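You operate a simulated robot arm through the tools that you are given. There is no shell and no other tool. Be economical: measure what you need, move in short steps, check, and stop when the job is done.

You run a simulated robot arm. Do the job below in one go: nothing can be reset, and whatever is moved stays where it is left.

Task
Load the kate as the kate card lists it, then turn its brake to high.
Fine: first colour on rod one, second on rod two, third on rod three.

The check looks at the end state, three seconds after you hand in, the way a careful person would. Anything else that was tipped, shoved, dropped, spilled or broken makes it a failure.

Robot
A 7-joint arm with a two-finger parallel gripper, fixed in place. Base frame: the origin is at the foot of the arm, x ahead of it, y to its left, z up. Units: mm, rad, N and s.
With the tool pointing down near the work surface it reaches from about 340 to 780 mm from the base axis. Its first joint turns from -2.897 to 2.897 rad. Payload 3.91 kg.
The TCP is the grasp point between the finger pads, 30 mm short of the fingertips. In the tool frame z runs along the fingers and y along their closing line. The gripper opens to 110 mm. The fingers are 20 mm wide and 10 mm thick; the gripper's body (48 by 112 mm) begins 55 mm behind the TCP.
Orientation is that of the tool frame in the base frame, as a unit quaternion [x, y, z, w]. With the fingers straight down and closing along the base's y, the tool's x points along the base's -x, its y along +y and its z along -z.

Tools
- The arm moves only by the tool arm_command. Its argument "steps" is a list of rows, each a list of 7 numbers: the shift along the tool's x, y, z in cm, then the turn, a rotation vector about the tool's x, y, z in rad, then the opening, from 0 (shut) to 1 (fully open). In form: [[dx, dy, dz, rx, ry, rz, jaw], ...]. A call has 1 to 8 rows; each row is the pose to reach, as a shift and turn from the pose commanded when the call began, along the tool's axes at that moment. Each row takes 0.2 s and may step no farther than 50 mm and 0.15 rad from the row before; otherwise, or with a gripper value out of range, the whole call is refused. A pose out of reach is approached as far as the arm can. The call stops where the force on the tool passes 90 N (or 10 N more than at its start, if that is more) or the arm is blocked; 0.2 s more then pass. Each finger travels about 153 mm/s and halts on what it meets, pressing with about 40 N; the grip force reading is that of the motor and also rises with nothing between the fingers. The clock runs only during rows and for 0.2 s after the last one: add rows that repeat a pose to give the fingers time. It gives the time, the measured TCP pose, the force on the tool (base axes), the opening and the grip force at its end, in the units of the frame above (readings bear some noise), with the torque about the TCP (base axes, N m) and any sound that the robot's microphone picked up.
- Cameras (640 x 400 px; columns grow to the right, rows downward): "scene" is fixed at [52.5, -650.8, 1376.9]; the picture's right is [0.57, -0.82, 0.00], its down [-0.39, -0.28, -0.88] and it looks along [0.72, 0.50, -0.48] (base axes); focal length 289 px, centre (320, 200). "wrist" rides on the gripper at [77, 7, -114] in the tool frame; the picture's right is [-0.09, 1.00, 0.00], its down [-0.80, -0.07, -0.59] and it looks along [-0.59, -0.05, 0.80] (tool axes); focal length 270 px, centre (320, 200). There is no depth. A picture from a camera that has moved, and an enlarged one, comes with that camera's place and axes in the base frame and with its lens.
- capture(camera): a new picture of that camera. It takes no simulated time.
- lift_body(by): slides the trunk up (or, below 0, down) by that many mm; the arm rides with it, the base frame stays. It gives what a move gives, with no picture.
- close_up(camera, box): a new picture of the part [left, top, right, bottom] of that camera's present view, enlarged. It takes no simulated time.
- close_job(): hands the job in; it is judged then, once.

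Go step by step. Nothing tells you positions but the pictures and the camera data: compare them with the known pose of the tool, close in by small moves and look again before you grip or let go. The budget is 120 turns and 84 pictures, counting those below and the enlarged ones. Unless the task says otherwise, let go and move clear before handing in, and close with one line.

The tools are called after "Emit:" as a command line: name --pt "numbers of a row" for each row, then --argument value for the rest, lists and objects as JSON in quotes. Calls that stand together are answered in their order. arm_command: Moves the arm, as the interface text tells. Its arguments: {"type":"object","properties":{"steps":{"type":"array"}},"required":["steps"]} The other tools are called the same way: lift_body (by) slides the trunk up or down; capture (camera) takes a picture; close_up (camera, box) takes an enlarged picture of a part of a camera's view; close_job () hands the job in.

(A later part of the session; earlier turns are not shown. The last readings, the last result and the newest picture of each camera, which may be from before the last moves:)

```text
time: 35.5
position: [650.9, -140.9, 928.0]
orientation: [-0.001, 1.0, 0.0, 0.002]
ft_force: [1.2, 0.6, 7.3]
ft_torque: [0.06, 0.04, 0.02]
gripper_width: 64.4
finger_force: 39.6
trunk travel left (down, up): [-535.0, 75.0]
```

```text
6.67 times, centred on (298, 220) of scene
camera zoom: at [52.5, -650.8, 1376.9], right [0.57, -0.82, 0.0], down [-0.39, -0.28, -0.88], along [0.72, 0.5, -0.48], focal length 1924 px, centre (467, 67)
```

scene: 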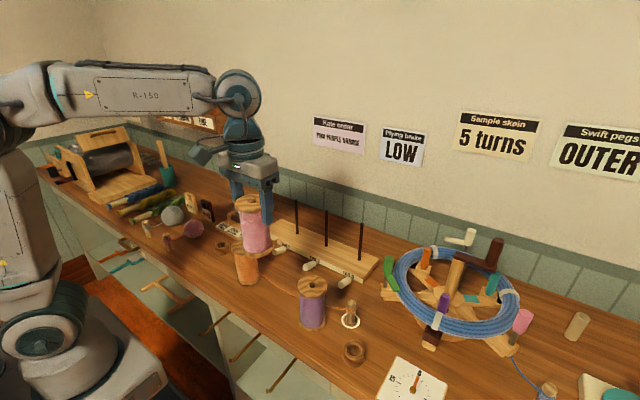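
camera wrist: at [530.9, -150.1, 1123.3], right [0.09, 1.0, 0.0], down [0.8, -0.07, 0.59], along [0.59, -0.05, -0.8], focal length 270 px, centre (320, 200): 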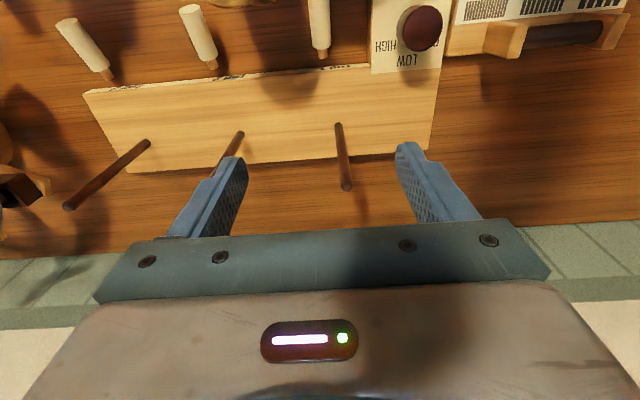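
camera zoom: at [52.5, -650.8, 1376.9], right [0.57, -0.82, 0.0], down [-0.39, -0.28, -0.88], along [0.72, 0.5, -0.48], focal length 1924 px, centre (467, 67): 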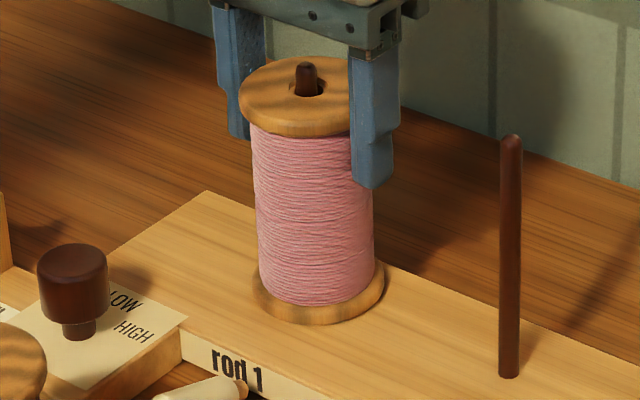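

Pink is seated with the rod showing through. I'll release and go over purple at about (414,-367).

Emit:
arm_command --pt "0 0 -0.2 0 0 0 0.7" --pt "0 0 -0.2 0 0 0 0.8" --pt "0 0 -4 0 0 0 0.8" --pt "0 0 -8 0 0 0 0.8" --pt "4 0 -8.5 0 0 0 0.8" --pt "8 -3 -8.5 0 0 0 0.8" --pt "11 -7 -8.5 0 0 0 0.8" --pt "14 -11 -8.5 0 0 0 0.8"

Emit:
arm_command --pt "3 -3.5 0 0 0 0 0.8" --pt "6 -7 0 0 0 0 0.8" --pt "9.5 -10 0 0 0 0 0.8" --pt "9.5 -11.7 0 0 0 0 0.8" --pt "9.5 -11.7 0 0 0 0 0.8"

Emit:
close_up --camera "wrist" --box '[160, 20, 480, 220]'

Emit:
capture --camera "scene"

```text
time: 37.2
position: [509.9, -255.8, 1008.7]
orientation: [0.0, 1.0, 0.001, 0.0]
ft_force: [0.5, -0.1, -0.3]
ft_torque: [0.02, -0.01, -0.04]
gripper_width: 88.2
finger_force: 0.0
trunk travel left (down, up): [-535.0, 75.0]
```

```text
time: 38.5
position: [414.3, -369.7, 1008.7]
orientation: [0.0, 1.0, -0.001, 0.0]
ft_force: [-0.7, -0.2, -0.1]
ft_torque: [-0.01, 0.01, -0.04]
gripper_width: 87.8
finger_force: 0.1
trunk travel left (down, up): [-535.0, 75.0]
```

```text
2.00 times, centred on (320, 120) of wrist
camera zoom: at [336.7, -361.4, 1123.2], right [0.09, 1.0, 0.0], down [0.8, -0.07, 0.59], along [0.59, -0.05, -0.8], focal length 541 px, centre (320, 360)
```

zoom: 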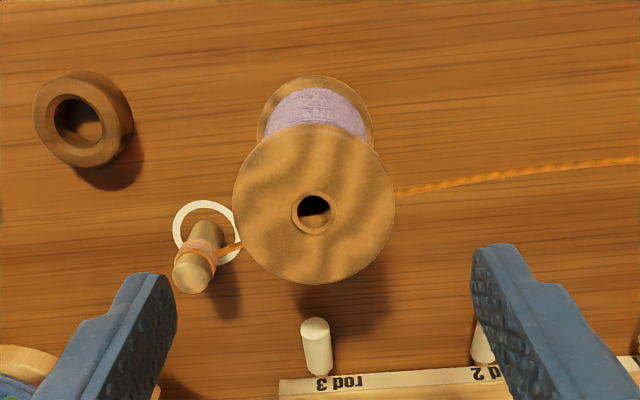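

```text
44 pictures are left
```

scene: 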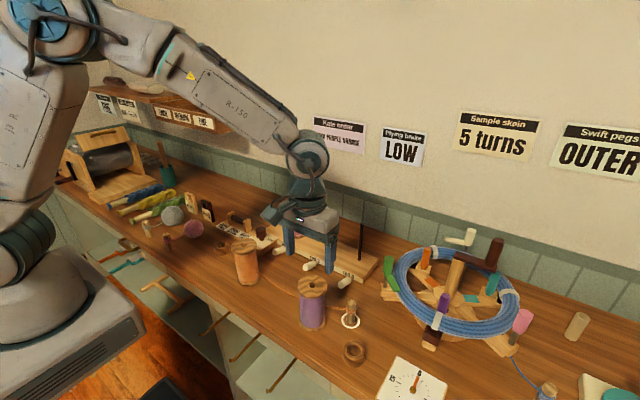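

Purple's top is about (416,-370.7,914). The peg and ring are off to its side and behind. I'll lower by the trunk and re-check.

Emit:
arm_command --pt "-0.25 -0.2 0 0 0 0 0.8" --pt "-0.25 -0.2 0 0 0 0 0.8"

Emit:
lift_body --by -85

Emit:
close_up --camera "wrist" --box '[160, 60, 480, 260]'

```text
time: 39.0
position: [416.8, -370.9, 1009.6]
orientation: [0.0, 1.0, 0.0, 0.0]
ft_force: [0.7, 0.8, -0.5]
ft_torque: [-0.02, 0.01, -0.03]
gripper_width: 88.1
finger_force: 0.1
trunk travel left (down, up): [-535.0, 75.0]
```

```text
time: 40.3
position: [416.3, -370.8, 923.9]
orientation: [0.001, 1.0, 0.001, 0.0]
ft_force: [0.1, -1.1, -1.0]
ft_torque: [0.01, -0.02, -0.01]
gripper_width: 87.9
finger_force: 0.1
trunk travel left (down, up): [-450.0, 160.0]
```

```text
2.00 times, centred on (320, 160) of wrist
camera zoom: at [339.7, -362.9, 1038.6], right [0.09, 1.0, 0.0], down [0.8, -0.07, 0.59], along [0.59, -0.05, -0.8], focal length 541 px, centre (320, 280)
```

zoom: 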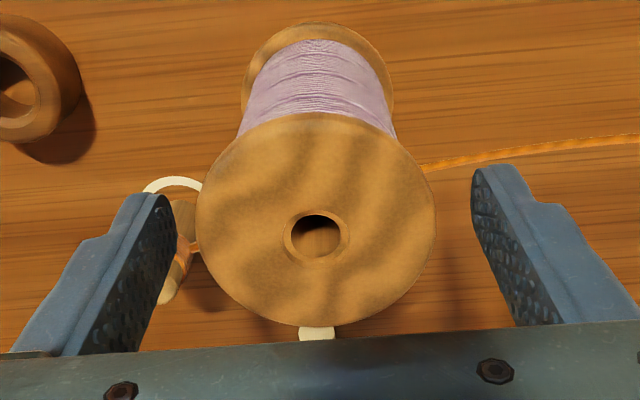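

Centred. I'll grip, lift slightly, and draw it away from the yarn before raising.

Emit:
arm_command --pt "0 -0.05 1 0 0 0 0.8" --pt "0 -0.05 1.8 0 0 0 0.8" --pt "0 -0.05 1.8 0 0 0 0.6" --pt "0 -0.05 1.8 0 0 0 0.4" --pt "0 -0.05 1.8 0 0 0 0.4" --pt "0 -0.05 0.8 0 0 0 0.4" --pt "2 -0.05 0.3 0 0 0 0.4" --pt "3.5 -0.05 -0.5 0 0 0 0.4"

Emit:
close_up --camera "scene" --box '[240, 240, 400, 340]'

```text
time: 42.1
position: [381.4, -369.6, 929.3]
orientation: [-0.001, 1.0, 0.0, 0.0]
ft_force: [0.3, 0.6, -1.0]
ft_torque: [0.0, 0.01, -0.01]
gripper_width: 64.7
finger_force: 40.2
trunk travel left (down, up): [-450.0, 160.0]
```

```text
4.00 times, centred on (320, 290) of scene
camera zoom: at [52.5, -650.8, 1376.9], right [0.57, -0.82, 0.0], down [-0.39, -0.28, -0.88], along [0.72, 0.5, -0.48], focal length 1154 px, centre (320, -160)
```

zoom: 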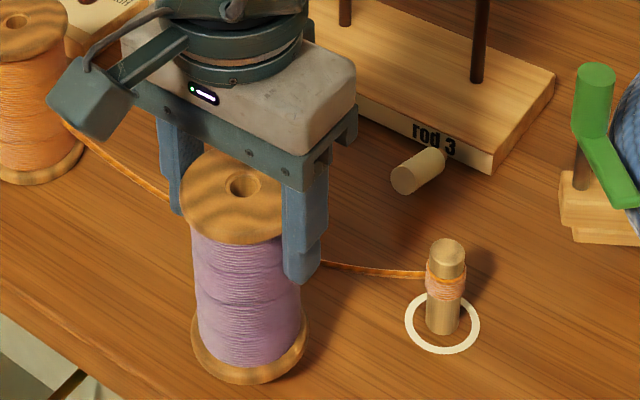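

Clear of the yarn. I'll raise it by the trunk and check the grip.

Emit:
lift_body --by 158

Emit:
arm_command --pt "-4 1.5 -1 0 0 0 0.4" --pt "-8 3 -1.3 0 0 0 0.4" --pt "-12 4.5 -1.3 0 0 0 0.4" --pt "-16 6 -1.3 0 0 0 0.4" --pt "-20 7.5 -1.3 0 0 0 0.4" --pt "-20 7.5 -1.3 0 0 0 0.4"

Emit:
close_up --camera "wrist" --box '[160, 60, 480, 260]'

```text
time: 43.9
position: [381.9, -371.2, 1088.6]
orientation: [0.0, 1.0, 0.0, 0.0]
ft_force: [-1.1, 0.0, -1.6]
ft_torque: [0.05, -0.03, -0.02]
gripper_width: 64.4
finger_force: 39.6
trunk travel left (down, up): [-608.0, 2.0]
```

```text
time: 45.3
position: [578.9, -291.7, 1104.4]
orientation: [0.001, 1.0, 0.0, 0.0]
ft_force: [0.6, 0.1, -1.3]
ft_torque: [-0.01, -0.02, 0.0]
gripper_width: 64.5
finger_force: 40.3
trunk travel left (down, up): [-608.0, 2.0]
```

```text
2.00 times, centred on (320, 160) of wrist
camera zoom: at [501.7, -284.7, 1217.8], right [0.09, 1.0, 0.0], down [0.8, -0.07, 0.59], along [0.59, -0.05, -0.8], focal length 541 px, centre (320, 280)
```

zoom: 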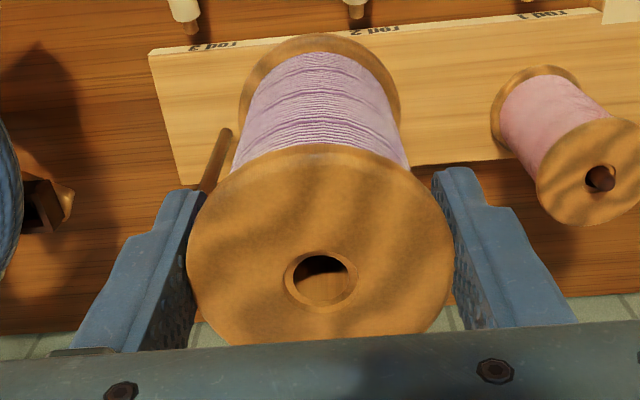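

Held well. I'll move over rod 2 (target TCP (649.1,-254.8)).

Emit:
arm_command --pt "-3.5 1.8 0 0 0 0 0.4" --pt "-7.04 3.69 0 0 0 0 0.4" --pt "-7.04 3.69 0 0 0 0 0.4" --pt "-7.04 3.69 1 0 0 0 0.4" --pt "-7.04 3.69 2 0 0 0 0.4" --pt "-7.04 3.69 2 0 0 0 0.4"

Emit:
close_up --camera "wrist" --box '[160, 60, 480, 260]'

Emit:
close_up --camera "scene" --box '[280, 180, 376, 240]'

```text
time: 46.7
position: [651.8, -256.1, 1081.2]
orientation: [0.0, 1.0, 0.0, 0.0]
ft_force: [0.3, 1.0, -1.4]
ft_torque: [-0.01, 0.0, -0.01]
gripper_width: 64.4
finger_force: 40.2
trunk travel left (down, up): [-608.0, 2.0]
```

```text
2.00 times, centred on (320, 160) of wrist
camera zoom: at [574.1, -248.8, 1194.9], right [0.09, 1.0, 0.0], down [0.8, -0.07, 0.59], along [0.59, -0.05, -0.8], focal length 541 px, centre (320, 280)
```

zoom: 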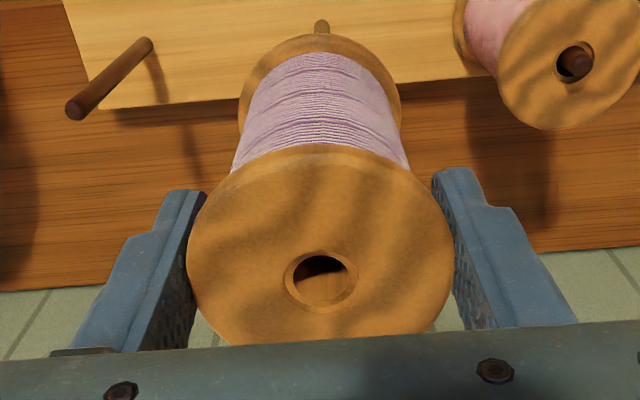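

```text
6.67 times, centred on (328, 210) of scene
camera zoom: at [52.5, -650.8, 1376.9], right [0.57, -0.82, 0.0], down [-0.39, -0.28, -0.88], along [0.72, 0.5, -0.48], focal length 1924 px, centre (267, 133)
```

zoom: 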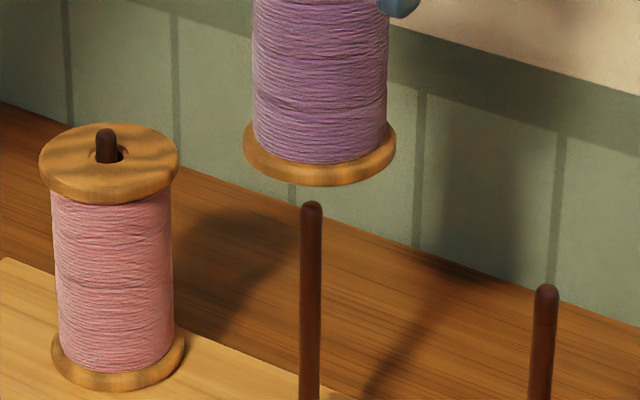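

The tool overshot by about 2 mm in x and 1 mm in y. I'll correct and verify before lowering.

Emit:
arm_command --pt "0.22 0.14 0 0 0 0 0.4" --pt "0.22 0.14 0 0 0 0 0.4"

Emit:
close_up --camera "scene" --box '[290, 180, 370, 230]'

Emit:
close_up --camera "wrist" --box '[260, 60, 380, 135]'

```text
time: 47.3
position: [649.0, -255.5, 1080.5]
orientation: [0.0, 1.0, 0.0, 0.0]
ft_force: [-0.5, -0.1, -0.4]
ft_torque: [0.01, 0.01, -0.03]
gripper_width: 64.6
finger_force: 40.5
trunk travel left (down, up): [-608.0, 2.0]
```

```text
8.00 times, centred on (330, 205) of scene
camera zoom: at [52.5, -650.8, 1376.9], right [0.57, -0.82, 0.0], down [-0.39, -0.28, -0.88], along [0.72, 0.5, -0.48], focal length 2309 px, centre (240, 160)
```

zoom: 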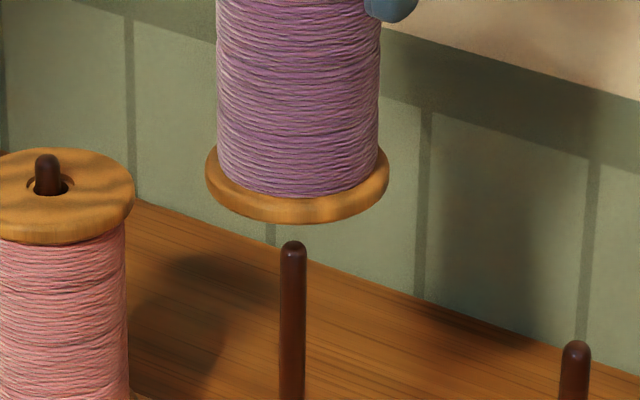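

```text
5.33 times, centred on (320, 98) of wrist
camera zoom: at [572.1, -247.6, 1195.0], right [0.09, 1.0, 0.0], down [0.8, -0.07, 0.59], along [0.59, -0.05, -0.8], focal length 1442 px, centre (320, 747)
```

zoom: 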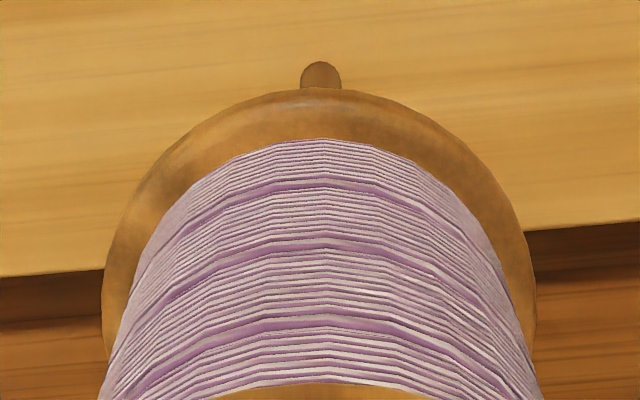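

Alignment now matches the rod 1 case almost exactly. I'll lower over the tip.

Emit:
arm_command --pt "0 0.05 1 0 0 0 0.4" --pt "0 0.05 2 0 0 0 0.4" --pt "0 0.05 2.5 0 0 0 0.4" --pt "0 0.05 3 0 0 0 0.4" --pt "0 0.05 3.5 0 0 0 0.4" --pt "0 0.05 4 0 0 0 0.4"

Emit:
close_up --camera "scene" --box '[290, 180, 370, 230]'

```text
time: 48.7
position: [649.3, -255.1, 1041.5]
orientation: [0.0, 1.0, 0.0, -0.001]
ft_force: [0.6, 0.5, -0.1]
ft_torque: [-0.01, 0.01, 0.01]
gripper_width: 64.3
finger_force: 39.6
trunk travel left (down, up): [-608.0, 2.0]
```

```text
8.00 times, centred on (330, 205) of scene
camera zoom: at [52.5, -650.8, 1376.9], right [0.57, -0.82, 0.0], down [-0.39, -0.28, -0.88], along [0.72, 0.5, -0.48], focal length 2309 px, centre (240, 160)
```

zoom: 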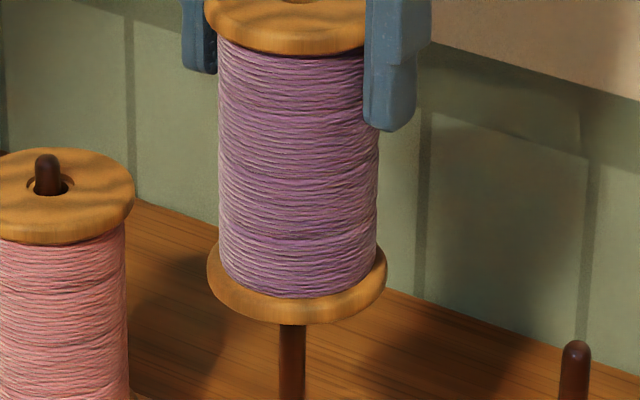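

The rod is in with no load. I'll lower to near the board, then seat gently.

Emit:
arm_command --pt "0 0 1.5 0 0 0 0.4" --pt "0 0 3 0 0 0 0.4" --pt "0 0 4.5 0 0 0 0.4" --pt "0 0 6 0 0 0 0.4" --pt "0 0 7.5 0 0 0 0.4" --pt "0 0 9 0 0 0 0.4" --pt "0 0 10.5 0 0 0 0.4" --pt "0 0 10.9 0 0 0 0.4"

Emit:
arm_command --pt "0 0 0.2 0 0 0 0.4" --pt "0 0 0.4 0 0 0 0.4" --pt "0 0 0.6 0 0 0 0.4"

Emit:
close_up --camera "scene" --box '[260, 180, 388, 260]'

```text
time: 50.5
position: [650.1, -255.4, 932.7]
orientation: [0.0, 1.0, 0.0, 0.0]
ft_force: [-0.1, 0.6, -1.1]
ft_torque: [-0.02, -0.01, 0.02]
gripper_width: 64.4
finger_force: 40.0
trunk travel left (down, up): [-608.0, 2.0]
```

```text
time: 51.3
position: [651.6, -256.1, 926.8]
orientation: [0.0, 1.0, -0.001, 0.002]
ft_force: [-1.7, 0.6, 7.8]
ft_torque: [0.29, 0.27, -0.04]
gripper_width: 64.4
finger_force: 40.1
trunk travel left (down, up): [-608.0, 2.0]
```

```text
5.00 times, centred on (324, 220) of scene
camera zoom: at [52.5, -650.8, 1376.9], right [0.57, -0.82, 0.0], down [-0.39, -0.28, -0.88], along [0.72, 0.5, -0.48], focal length 1443 px, centre (300, 100)
```

zoom: 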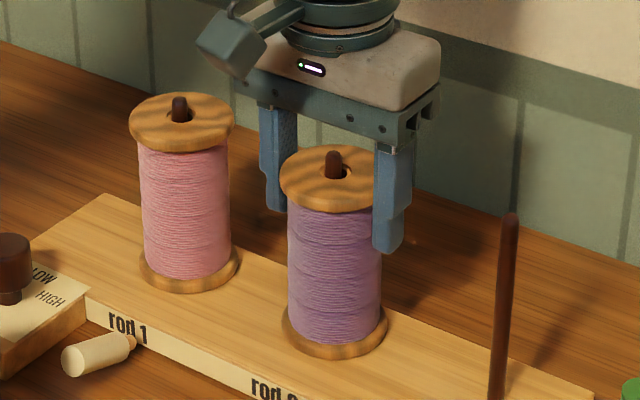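

Purple is seated. I'll release and go over orange at about (424,-150).

Emit:
arm_command --pt "0 0 -0.2 0 0 0 0.7" --pt "0 0 -0.2 0 0 0 0.8" --pt "0 0 -4 0 0 0 0.8" --pt "0 0 -8.5 0 0 0 0.8" --pt "4 1 -8.5 0 0 0 0.8" --pt "8 3 -8.5 0 0 0 0.8" --pt "11.5 6 -8.5 0 0 0 0.8" --pt "14.5 8 -8.5 0 0 0 0.8"

Emit:
arm_command --pt "4 1 0 0 0 0 0.8" --pt "8.1 2.5 0 0 0 0 0.8" --pt "8.1 2.5 0 0 0 0 0.8"

Emit:
close_up --camera "wrist" --box '[160, 20, 480, 220]'

Emit:
close_up --camera "scene" --box '[200, 200, 392, 320]'

```text
time: 53.1
position: [506.2, -174.4, 1013.0]
orientation: [0.0, 1.0, -0.001, 0.0]
ft_force: [-0.3, 0.0, 0.2]
ft_torque: [0.01, -0.03, -0.02]
gripper_width: 88.1
finger_force: 0.0
trunk travel left (down, up): [-608.0, 2.0]
```

```text
time: 53.9
position: [424.7, -148.0, 1013.8]
orientation: [0.001, 1.0, 0.0, 0.0]
ft_force: [0.0, -0.7, 0.2]
ft_torque: [0.01, 0.04, 0.02]
gripper_width: 87.7
finger_force: 0.1
trunk travel left (down, up): [-608.0, 2.0]
```

```text
2.00 times, centred on (320, 120) of wrist
camera zoom: at [348.1, -140.8, 1127.7], right [0.09, 1.0, 0.0], down [0.8, -0.07, 0.59], along [0.59, -0.05, -0.8], focal length 541 px, centre (320, 360)
```

zoom: 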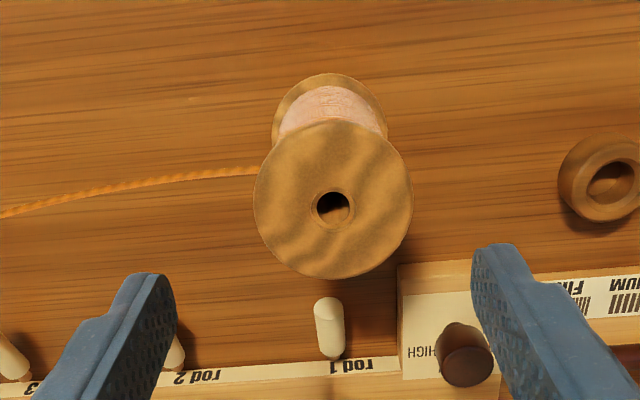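

```text
3.33 times, centred on (296, 260) of scene
camera zoom: at [52.5, -650.8, 1376.9], right [0.57, -0.82, 0.0], down [-0.39, -0.28, -0.88], along [0.72, 0.5, -0.48], focal length 962 px, centre (400, 0)
```

zoom: 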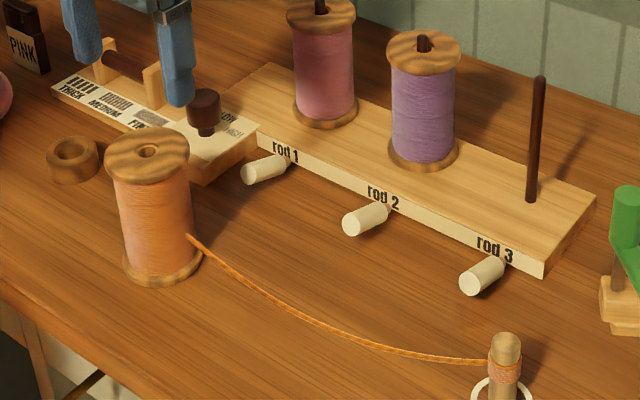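

The yarn has slack in it. Orange is at about (429,-142.6), so I'll shift and lower.

Emit:
arm_command --pt "-0.4 0.5 0 0 0 0 0.8" --pt "-0.4 0.5 0 0 0 0 0.8"

Emit:
lift_body --by -89

Emit:
close_up --camera "wrist" --box '[160, 60, 480, 260]'

```text
time: 54.5
position: [429.2, -144.5, 1012.6]
orientation: [0.0, 1.0, -0.001, 0.0]
ft_force: [-0.4, -0.7, -0.2]
ft_torque: [-0.01, -0.03, 0.01]
gripper_width: 87.9
finger_force: 0.1
trunk travel left (down, up): [-608.0, 2.0]
```

```text
time: 55.7
position: [430.2, -144.2, 924.5]
orientation: [0.0, 1.0, 0.0, 0.0]
ft_force: [-0.2, 0.2, 0.3]
ft_torque: [0.04, 0.01, 0.01]
gripper_width: 87.8
finger_force: 0.0
trunk travel left (down, up): [-519.0, 91.0]
```

```text
2.00 times, centred on (320, 160) of wrist
camera zoom: at [352.0, -136.3, 1038.1], right [0.09, 1.0, 0.0], down [0.8, -0.07, 0.59], along [0.59, -0.05, -0.8], focal length 541 px, centre (320, 280)
```

zoom: 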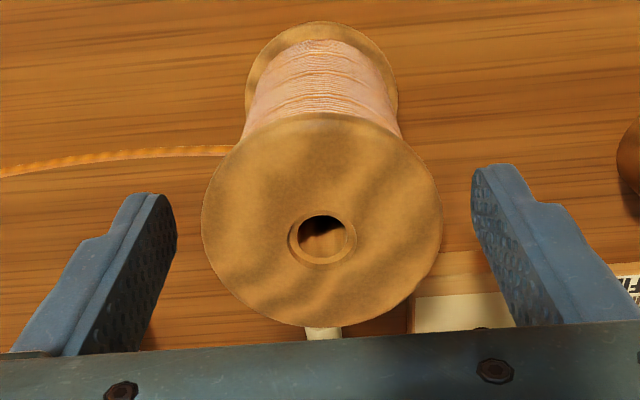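

Centred. I'll grip, lift 12 mm, and slide toward the peg (-y) so the yarn stays slack.

Emit:
arm_command --pt "0 0.05 1 0 0 0 0.8" --pt "0 0.05 1.9 0 0 0 0.8" --pt "0 0.05 1.9 0 0 0 0.6" --pt "0 0.05 1.9 0 0 0 0.4" --pt "0 0.05 1.9 0 0 0 0.4" --pt "0 0.05 0.7 0 0 0 0.4" --pt "0 -1.5 0.7 0 0 0 0.4" --pt "0 -4 0.7 0 0 0 0.4"

Emit:
close_up --camera "scene" --box '[200, 220, 392, 340]'

```text
time: 57.5
position: [429.9, -183.3, 915.9]
orientation: [0.001, 1.0, 0.0, 0.001]
ft_force: [0.2, 0.5, -0.8]
ft_torque: [-0.04, 0.0, 0.0]
gripper_width: 64.9
finger_force: 39.7
trunk travel left (down, up): [-519.0, 91.0]
```

```text
3.33 times, centred on (296, 280) of scene
camera zoom: at [52.5, -650.8, 1376.9], right [0.57, -0.82, 0.0], down [-0.39, -0.28, -0.88], along [0.72, 0.5, -0.48], focal length 962 px, centre (400, -67)
```

zoom: 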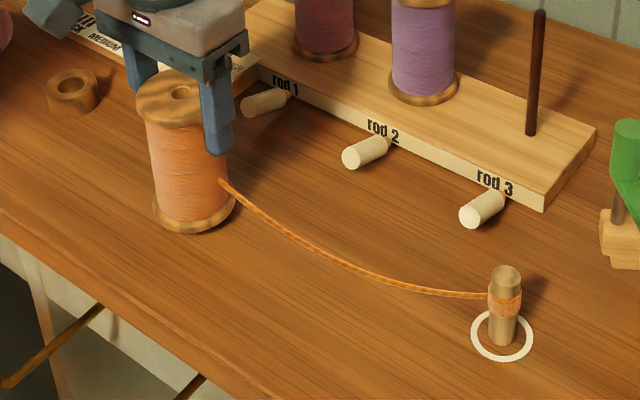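

The yarn just sags more and the peg is steady. I'll continue toward the peg, then raise in stages.

Emit:
arm_command --pt "0 -3 0 0 0 0 0.4" --pt "0 -6 -0.5 0 0 0 0.4" --pt "0 -8 -1.5 0 0 0 0.4" --pt "0 -9 -3 0 0 0 0.4" --pt "0 -9 -3 0 0 0 0.4"

Emit:
lift_body --by 80

Emit:
close_up --camera "scene" --box '[200, 200, 392, 320]'

```text
time: 58.7
position: [428.7, -276.8, 946.0]
orientation: [0.001, 1.0, 0.0, 0.0]
ft_force: [-0.4, 0.5, -1.5]
ft_torque: [-0.01, 0.0, 0.01]
gripper_width: 64.7
finger_force: 39.9
trunk travel left (down, up): [-519.0, 91.0]
```

```text
time: 59.9
position: [429.1, -275.2, 1026.7]
orientation: [0.001, 1.0, 0.0, 0.0]
ft_force: [0.1, -0.2, -1.6]
ft_torque: [0.04, -0.01, 0.02]
gripper_width: 64.7
finger_force: 39.5
trunk travel left (down, up): [-599.0, 11.0]
```

```text
3.33 times, centred on (296, 260) of scene
camera zoom: at [52.5, -650.8, 1376.9], right [0.57, -0.82, 0.0], down [-0.39, -0.28, -0.88], along [0.72, 0.5, -0.48], focal length 962 px, centre (400, 0)
```

zoom: 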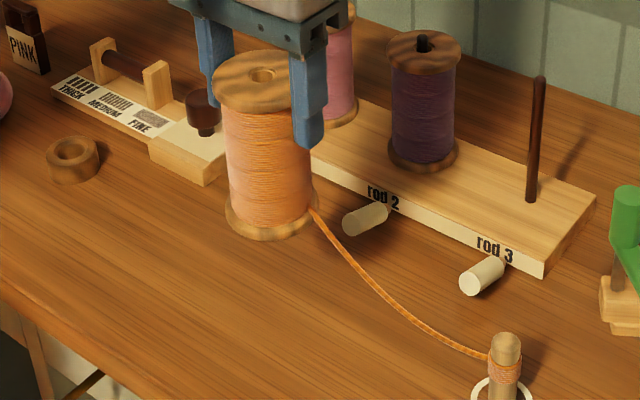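

The peg is still upright with slack. To keep the yarn slack I'll carry at z about 1068, just over the rod tip, and stop short of rod 3 to check the grip and the yarn.

Emit:
arm_command --pt "0 -3 -2 0 0 0 0.4" --pt "-3 -6 -4 0 0 0 0.4" --pt "-7 -8 -4.1 0 0 0 0.4" --pt "-11 -9 -4.1 0 0 0 0.4" --pt "-15 -9.3 -4.1 0 0 0 0.4" --pt "-17 -9.3 -4.1 0 0 0 0.4" --pt "-17 -9.3 -4.1 0 0 0 0.4"

Emit:
close_up --camera "wrist" --box '[160, 60, 480, 260]'

Emit:
close_up --camera "scene" --box '[260, 180, 420, 340]'

```text
time: 61.5
position: [600.2, -366.0, 1065.9]
orientation: [0.0, 1.0, 0.001, 0.0]
ft_force: [-0.3, -0.2, -0.7]
ft_torque: [0.0, -0.02, -0.01]
gripper_width: 64.8
finger_force: 39.5
trunk travel left (down, up): [-599.0, 11.0]
```

```text
2.00 times, centred on (320, 160) of wrist
camera zoom: at [523.2, -358.1, 1179.6], right [0.09, 1.0, 0.0], down [0.8, -0.07, 0.59], along [0.59, -0.05, -0.8], focal length 541 px, centre (320, 280)
```

zoom: 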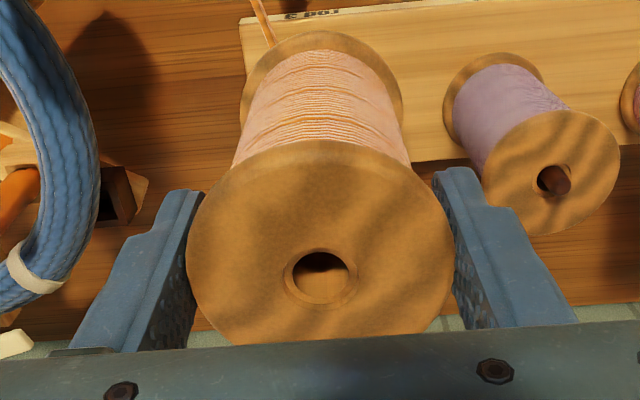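

```text
2.50 times, centred on (340, 260) of scene
camera zoom: at [52.5, -650.8, 1376.9], right [0.57, -0.82, 0.0], down [-0.39, -0.28, -0.88], along [0.72, 0.5, -0.48], focal length 722 px, centre (270, 50)
```

zoom: 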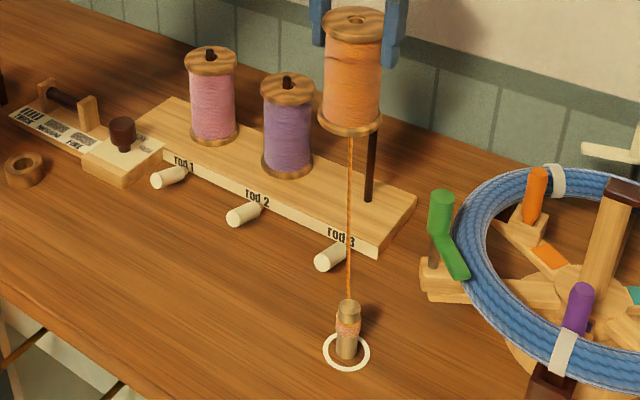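

Still slack and the peg is upright. I'll do the last move over rod 3 (target TCP (650,-370)).

Emit:
arm_command --pt "-2.5 -0.25 0 0 0 0 0.4" --pt "-4.9 -0.5 0 0 0 0 0.4" --pt "-4.9 -0.5 0 0 0 0 0.4" --pt "-4.9 -0.5 0 0 0 0 0.4"

Emit:
close_up --camera "scene" --box '[312, 190, 408, 250]'

Emit:
close_up --camera "wrist" --box '[260, 60, 380, 135]'

```text
time: 62.5
position: [649.5, -373.0, 1066.6]
orientation: [0.0, 1.0, 0.0, -0.001]
ft_force: [0.3, -0.3, -1.5]
ft_torque: [0.03, -0.04, 0.0]
gripper_width: 64.8
finger_force: 40.1
trunk travel left (down, up): [-599.0, 11.0]
```

```text
6.67 times, centred on (360, 220) of scene
camera zoom: at [52.5, -650.8, 1376.9], right [0.57, -0.82, 0.0], down [-0.39, -0.28, -0.88], along [0.72, 0.5, -0.48], focal length 1924 px, centre (53, 67)
```

zoom: 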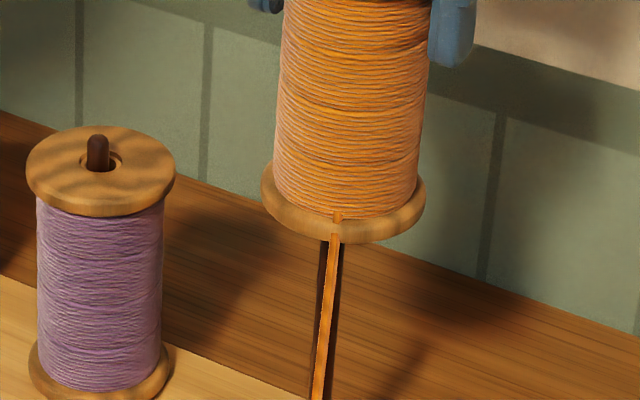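

```text
5.33 times, centred on (320, 98) of wrist
camera zoom: at [572.2, -365.5, 1180.2], right [0.09, 1.0, 0.0], down [0.8, -0.07, 0.59], along [0.59, -0.05, -0.8], focal length 1442 px, centre (320, 747)
```

zoom: 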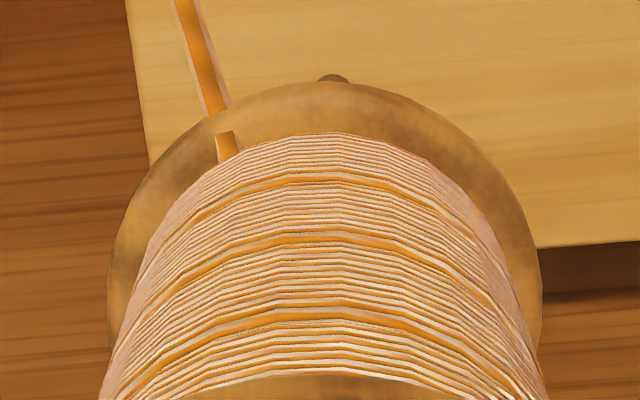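

The tool ended about 2.5 mm too far in -y. I'll correct and recheck.

Emit:
arm_command --pt "-0.03 0.27 0 0 0 0 0.4" --pt "-0.03 0.27 0 0 0 0 0.4" --pt "-0.03 0.27 0 0 0 0 0.4"

Emit:
close_up --camera "scene" --box '[312, 190, 408, 250]'

Emit:
close_up --camera "wrist" --box '[260, 60, 380, 135]'

```text
time: 63.3
position: [649.9, -369.8, 1066.3]
orientation: [0.0, 1.0, -0.001, 0.001]
ft_force: [0.1, 0.4, -0.4]
ft_torque: [0.0, -0.03, -0.01]
gripper_width: 64.7
finger_force: 40.8
trunk travel left (down, up): [-599.0, 11.0]
```

```text
6.67 times, centred on (360, 220) of scene
camera zoom: at [52.5, -650.8, 1376.9], right [0.57, -0.82, 0.0], down [-0.39, -0.28, -0.88], along [0.72, 0.5, -0.48], focal length 1924 px, centre (53, 67)
```

zoom: 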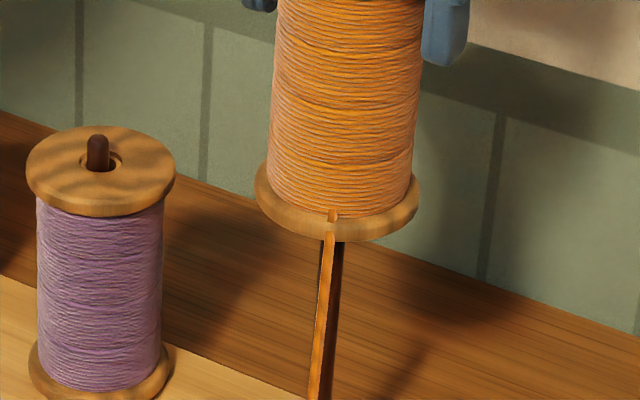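

```text
5.33 times, centred on (320, 98) of wrist
camera zoom: at [572.0, -362.9, 1180.0], right [0.09, 1.0, 0.0], down [0.8, -0.07, 0.59], along [0.59, -0.05, -0.8], focal length 1442 px, centre (320, 747)
```

zoom: 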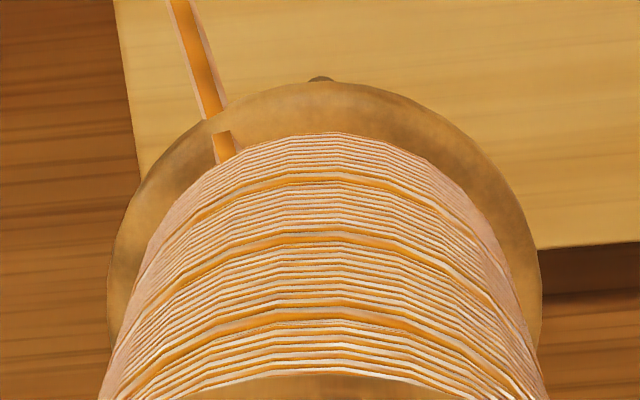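

Aligned. I'll lower over the tip.

Emit:
arm_command --pt "0 -0.04 0.8 0 0 0 0.4" --pt "0 -0.04 1.3 0 0 0 0.4" --pt "0 -0.04 1.8 0 0 0 0.4" --pt "0 -0.04 2.3 0 0 0 0.4" --pt "0 -0.04 2.8 0 0 0 0.4" --pt "0 -0.04 3.3 0 0 0 0.4"

Emit:
close_up --camera "scene" --box '[296, 190, 424, 350]'

```text
time: 64.7
position: [650.2, -372.0, 1035.9]
orientation: [0.001, 1.0, 0.0, -0.001]
ft_force: [0.0, -0.2, -0.7]
ft_torque: [0.01, -0.02, -0.02]
gripper_width: 64.7
finger_force: 40.6
trunk travel left (down, up): [-599.0, 11.0]
```

```text
2.50 times, centred on (360, 270) of scene
camera zoom: at [52.5, -650.8, 1376.9], right [0.57, -0.82, 0.0], down [-0.39, -0.28, -0.88], along [0.72, 0.5, -0.48], focal length 722 px, centre (220, 25)
```

zoom: 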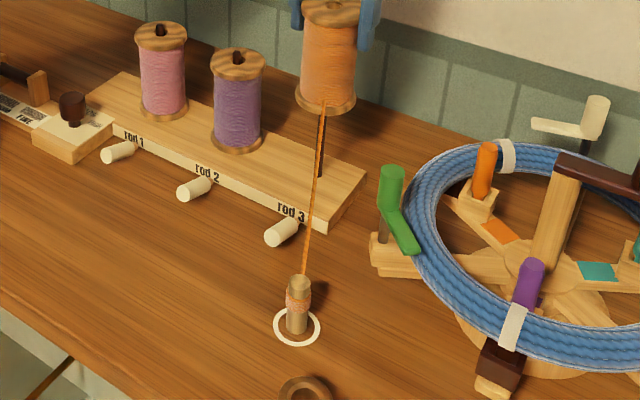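

The tip is in and the yarn and peg are fine. I'll lower and seat it.

Emit:
arm_command --pt "0 0 1.5 0 0 0 0.4" --pt "0 0 3 0 0 0 0.4" --pt "0 0 4.5 0 0 0 0.4" --pt "0 0 6 0 0 0 0.4" --pt "0 0 7.5 0 0 0 0.4" --pt "0 0 9 0 0 0 0.4" --pt "0 0 10 0 0 0 0.4" --pt "0 0 10.3 0 0 0 0.4"

Emit:
arm_command --pt "0 0 0.2 0 0 0 0.4" --pt "0 0 0.4 0 0 0 0.4" --pt "0 0 0.5 0 0 0 0.4"

Emit:
close_up --camera "scene" --box '[270, 190, 430, 350]'

```text
time: 66.5
position: [648.5, -370.6, 931.6]
orientation: [-0.001, 1.0, 0.0, 0.0]
ft_force: [-0.6, -0.2, -0.5]
ft_torque: [0.02, 0.01, -0.01]
gripper_width: 64.5
finger_force: 40.3
trunk travel left (down, up): [-599.0, 11.0]
```

```text
time: 67.3
position: [647.7, -370.4, 928.0]
orientation: [0.0, 1.0, 0.0, 0.001]
ft_force: [1.9, 0.0, 7.9]
ft_torque: [-0.16, -0.08, 0.01]
gripper_width: 64.7
finger_force: 39.7
trunk travel left (down, up): [-599.0, 11.0]
```

```text
2.50 times, centred on (350, 270) of scene
camera zoom: at [52.5, -650.8, 1376.9], right [0.57, -0.82, 0.0], down [-0.39, -0.28, -0.88], along [0.72, 0.5, -0.48], focal length 722 px, centre (245, 25)
```

zoom: 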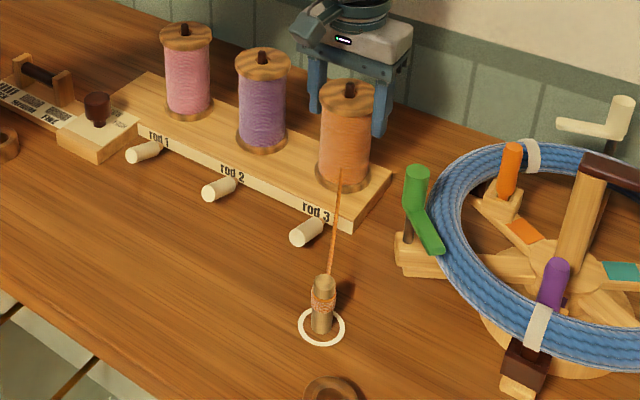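

Orange is seated and the peg is upright in its ring. I'll release and move toward the brake knob to look.

Emit:
arm_command --pt "0 0 -0.2 0 0 0 0.7" --pt "0 0 -0.2 0 0 0 0.8" --pt "0 0 -4 0 0 0 0.8" --pt "0 0 -8.5 0 0 0 0.8" --pt "3 4 -8.5 0 0 0 0.8" --pt "5 8 -8.5 0 0 0 0.8" --pt "7 12 -8.5 0 0 0 0.8" --pt "9 16 -8.5 0 0 0 0.8"

Emit:
arm_command --pt "1 4.5 0 0 0 0 0.8" --pt "2 9 0 0 0 0 0.8" --pt "2.5 13 0 0 0 0 0.8" --pt "2.5 13.5 0 0 0 0 0.8"

Emit:
close_up --camera "wrist" --box '[160, 20, 480, 220]'

Emit:
close_up --camera "scene" --box '[215, 195, 311, 255]'

```text
time: 69.1
position: [559.5, -211.1, 1012.2]
orientation: [-0.001, 1.0, -0.001, 0.0]
ft_force: [0.0, 1.0, 0.2]
ft_torque: [-0.03, -0.03, 0.0]
gripper_width: 88.1
finger_force: 0.1
trunk travel left (down, up): [-599.0, 11.0]
```

```text
time: 70.1
position: [535.7, -78.5, 1010.9]
orientation: [0.001, 1.0, 0.0, 0.0]
ft_force: [1.3, 0.2, 0.1]
ft_torque: [-0.01, 0.01, 0.02]
gripper_width: 88.1
finger_force: 0.1
trunk travel left (down, up): [-599.0, 11.0]
```

```text
2.00 times, centred on (320, 120) of wrist
camera zoom: at [458.5, -70.4, 1124.2], right [0.09, 1.0, 0.0], down [0.8, -0.07, 0.59], along [0.59, -0.05, -0.8], focal length 541 px, centre (320, 360)
```

zoom: 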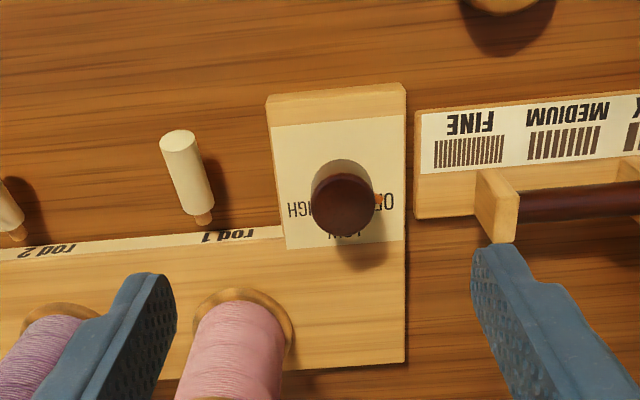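

```text
6.67 times, centred on (263, 225) of scene
camera zoom: at [52.5, -650.8, 1376.9], right [0.57, -0.82, 0.0], down [-0.39, -0.28, -0.88], along [0.72, 0.5, -0.48], focal length 1924 px, centre (700, 33)
```

zoom: 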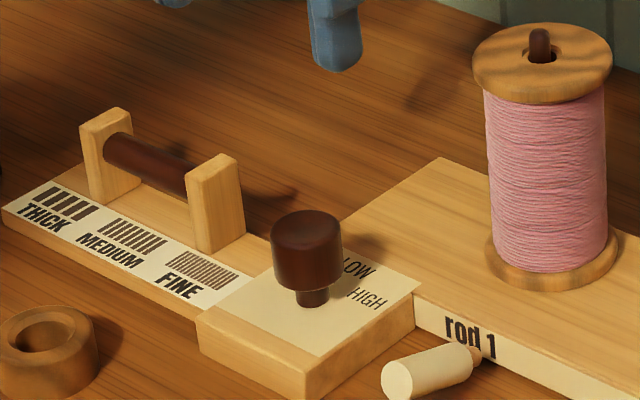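

The knob has a pointer and labels OFF, LOW, HIGH around it. I'll look closer.

Emit:
close_up --camera "wrist" --box '[280, 85, 376, 145]'

Emit:
close_up --camera "scene" --box '[243, 217, 283, 242]'

```text
6.67 times, centred on (328, 115) of wrist
camera zoom: at [458.5, -70.4, 1124.2], right [0.09, 1.0, 0.0], down [0.8, -0.07, 0.59], along [0.59, -0.05, -0.8], focal length 1802 px, centre (267, 767)
```

zoom: 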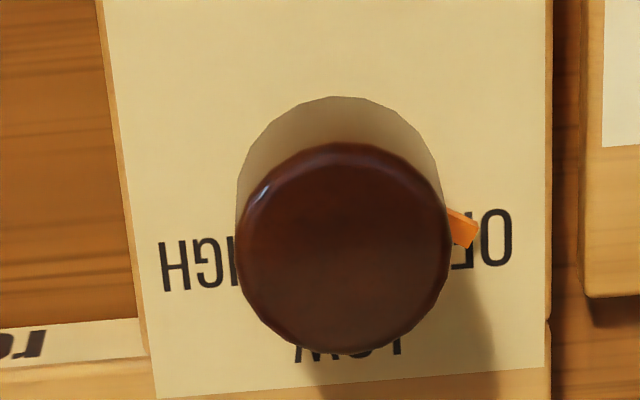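

```text
16.00 times, centred on (263, 230) of scene
camera zoom: at [52.5, -650.8, 1376.9], right [0.57, -0.82, 0.0], down [-0.39, -0.28, -0.88], along [0.72, 0.5, -0.48], focal length 4618 px, centre (1232, -272)
```

zoom: 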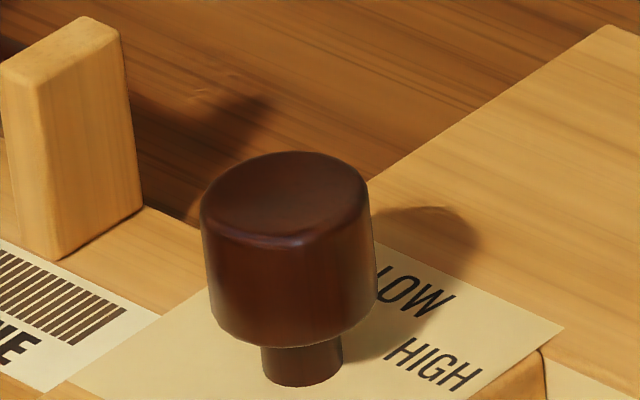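

The pointer sits at OFF (about +60° from +x), with LOW straight ahead and HIGH about -60°, so it needs about a 120° clockwise turn. The knob is near (555,-69), top about z 863. I'll come above it and look.

Emit:
arm_command --pt "-1 0.5 3 0 0 0 0.6" --pt "-1.95 0.9 6 0 0 0 0.6" --pt "-1.95 0.9 9 0 0 0 0.6" --pt "-1.95 0.9 10.5 0 0 0 0.6" --pt "-1.95 0.9 10.5 0 0 0 0.6"

Emit:
close_up --camera "wrist" --box '[200, 70, 440, 220]'

Emit:
close_up --camera "scene" --box '[215, 180, 311, 240]'

```text
time: 71.3
position: [555.1, -65.4, 905.8]
orientation: [0.0, 1.0, 0.0, 0.0]
ft_force: [0.2, -0.7, -0.2]
ft_torque: [-0.02, 0.05, -0.01]
gripper_width: 65.9
finger_force: 0.0
trunk travel left (down, up): [-599.0, 11.0]
```

```text
2.67 times, centred on (320, 145) of wrist
camera zoom: at [477.9, -58.8, 1020.6], right [0.09, 1.0, 0.0], down [0.8, -0.07, 0.59], along [0.59, -0.05, -0.8], focal length 721 px, centre (320, 347)
```

zoom: 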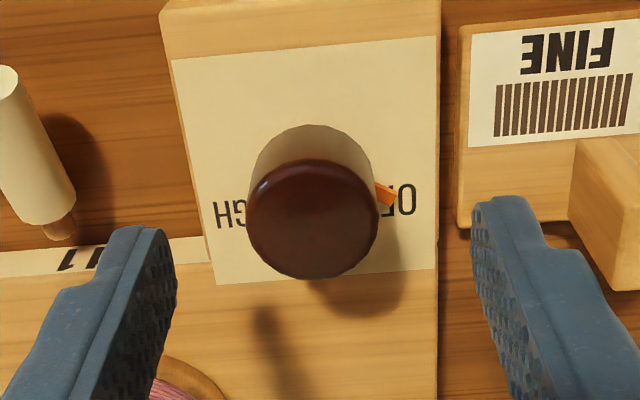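

```text
6.67 times, centred on (263, 210) of scene
camera zoom: at [52.5, -650.8, 1376.9], right [0.57, -0.82, 0.0], down [-0.39, -0.28, -0.88], along [0.72, 0.5, -0.48], focal length 1924 px, centre (700, 133)
```

zoom: 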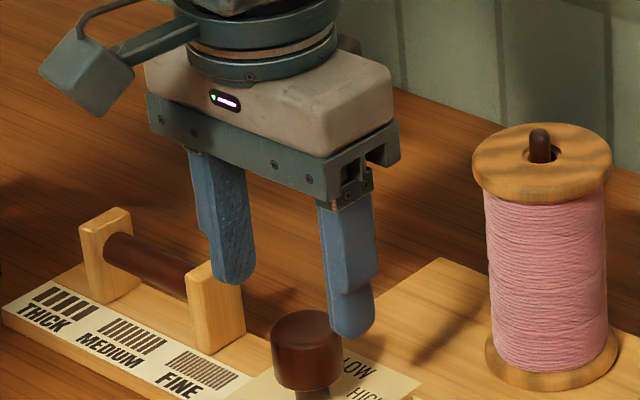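

The knob centre is about (558,-67.7), top z 856. I'll pre-rotate the gripper 60° counter-clockwise above it so I have room for the turn.

Emit:
arm_command --pt "-0.3 -0.2 0 0 0 -0.14 0.6" --pt "-0.3 -0.2 0 0 0 -0.28 0.6" --pt "-0.3 -0.2 0 0 0 -0.42 0.6" --pt "-0.3 -0.2 0 0 0 -0.56 0.6" --pt "-0.3 -0.2 0 0 0 -0.7 0.6" --pt "-0.3 -0.2 0 0 0 -0.84 0.6" --pt "-0.3 -0.2 0 0 0 -0.98 0.6" --pt "-0.3 -0.2 0 0 0 -1.05 0.6"

Emit:
close_up --camera "wrist" --box '[200, 70, 440, 220]'

```text
time: 73.1
position: [555.2, -67.8, 905.6]
orientation: [-0.502, 0.865, 0.0, 0.0]
ft_force: [-0.4, -0.3, 0.6]
ft_torque: [0.0, -0.03, 0.0]
gripper_width: 66.1
finger_force: 0.1
trunk travel left (down, up): [-599.0, 11.0]
```

```text
2.67 times, centred on (320, 145) of wrist
camera zoom: at [510.9, -131.8, 1020.5], right [-0.82, 0.57, 0.0], down [0.46, 0.66, 0.59], along [0.34, 0.49, -0.8], focal length 721 px, centre (320, 347)
```

zoom: 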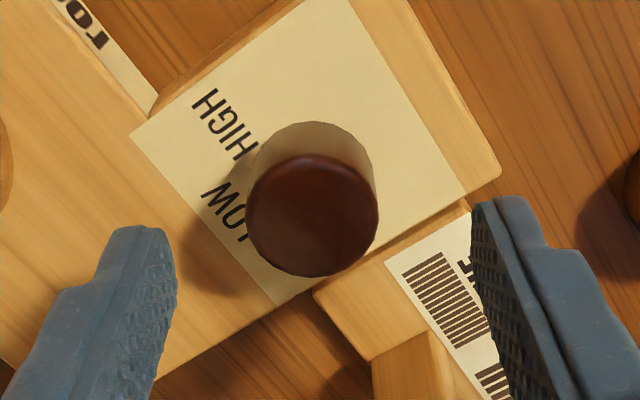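

The rotation worked. I'll centre on the knob, descend to z 861, and close.

Emit:
arm_command --pt "-0.23 -0.25 0 0 0 0 0.6" --pt "-0.23 -0.25 2.5 0 0 0 0.6" --pt "-0.23 -0.25 4.4 0 0 0 0.6" --pt "-0.23 -0.25 4.4 0 0 0 0.6"

Emit:
close_up --camera "wrist" --box '[200, 90, 440, 240]'

Emit:
close_up --camera "scene" --box '[215, 190, 311, 250]'

```text
time: 74.1
position: [557.3, -68.8, 862.3]
orientation: [-0.501, 0.865, 0.0, -0.001]
ft_force: [0.1, 0.1, 0.1]
ft_torque: [-0.02, 0.01, 0.01]
gripper_width: 66.1
finger_force: 0.0
trunk travel left (down, up): [-599.0, 11.0]
```

```text
2.67 times, centred on (320, 165) of wrist
camera zoom: at [513.3, -131.9, 976.6], right [-0.82, 0.57, 0.0], down [0.46, 0.66, 0.59], along [0.34, 0.49, -0.8], focal length 721 px, centre (320, 293)
```

zoom: 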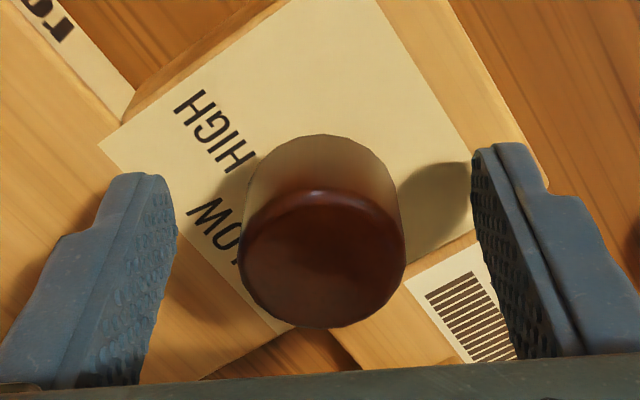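

```text
6.67 times, centred on (263, 220) of scene
camera zoom: at [52.5, -650.8, 1376.9], right [0.57, -0.82, 0.0], down [-0.39, -0.28, -0.88], along [0.72, 0.5, -0.48], focal length 1924 px, centre (700, 67)
```

zoom: 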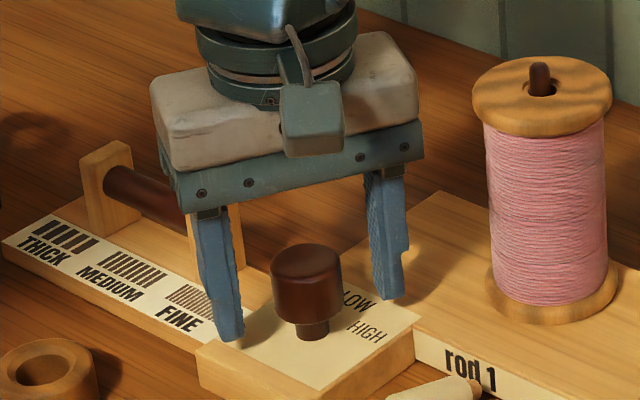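

Knob is centred between the fingers. Closing.

Emit:
arm_command --pt "0 0 0 0 0 0 0.45" --pt "0 0 0 0 0 0 0.3" --pt "0 0 0 0 0 0 0.2" --pt "0 0 0 0 0 0 0.2"

Emit:
close_up --camera "scene" --box '[215, 190, 311, 250]'

```text
time: 75.1
position: [558.0, -66.9, 863.0]
orientation: [-0.501, 0.865, 0.0, 0.0]
ft_force: [-1.4, 0.4, -0.8]
ft_torque: [0.02, 0.06, 0.02]
gripper_width: 32.2
finger_force: 45.1
trunk travel left (down, up): [-599.0, 11.0]
```

```text
6.67 times, centred on (263, 220) of scene
camera zoom: at [52.5, -650.8, 1376.9], right [0.57, -0.82, 0.0], down [-0.39, -0.28, -0.88], along [0.72, 0.5, -0.48], focal length 1924 px, centre (700, 67)
```

zoom: 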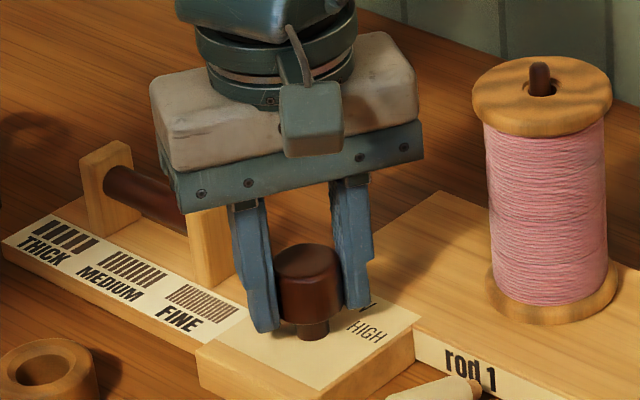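

Gripped with almost no side force. I'll turn clockwise 60° and check.

Emit:
arm_command --pt "0 0 0 0 0 0.14 0.2" --pt "0 0 0 0 0 0.28 0.2" --pt "0 0 0 0 0 0.42 0.2" --pt "0 0 0 0 0 0.56 0.2" --pt "0 0 0 0 0 0.7 0.2" --pt "0 0 0 0 0 0.84 0.2" --pt "0 0 0 0 0 0.98 0.2" --pt "0 0 0 0 0 1.05 0.2"

Emit:
close_up --camera "wrist" --box '[240, 90, 400, 190]'

```text
time: 76.9
position: [557.5, -68.9, 863.4]
orientation: [0.001, 1.0, 0.0, 0.0]
ft_force: [-13.6, 1.3, 4.8]
ft_torque: [-0.09, 1.33, -0.01]
gripper_width: 32.4
finger_force: 45.1
trunk travel left (down, up): [-599.0, 11.0]
```

```text
4.00 times, centred on (320, 140) of wrist
camera zoom: at [480.1, -60.9, 976.7], right [0.09, 1.0, 0.0], down [0.8, -0.07, 0.59], along [0.59, -0.05, -0.8], focal length 1081 px, centre (320, 440)
```

zoom: 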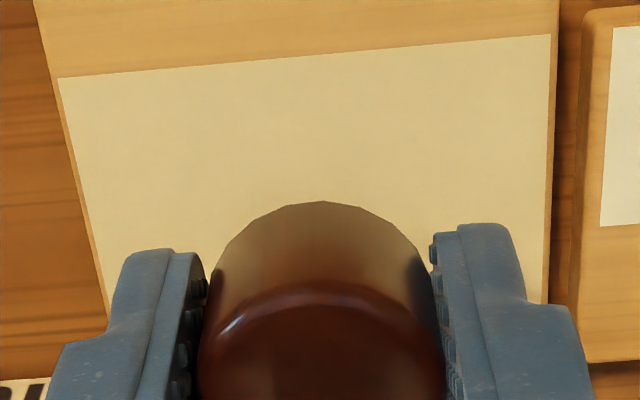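

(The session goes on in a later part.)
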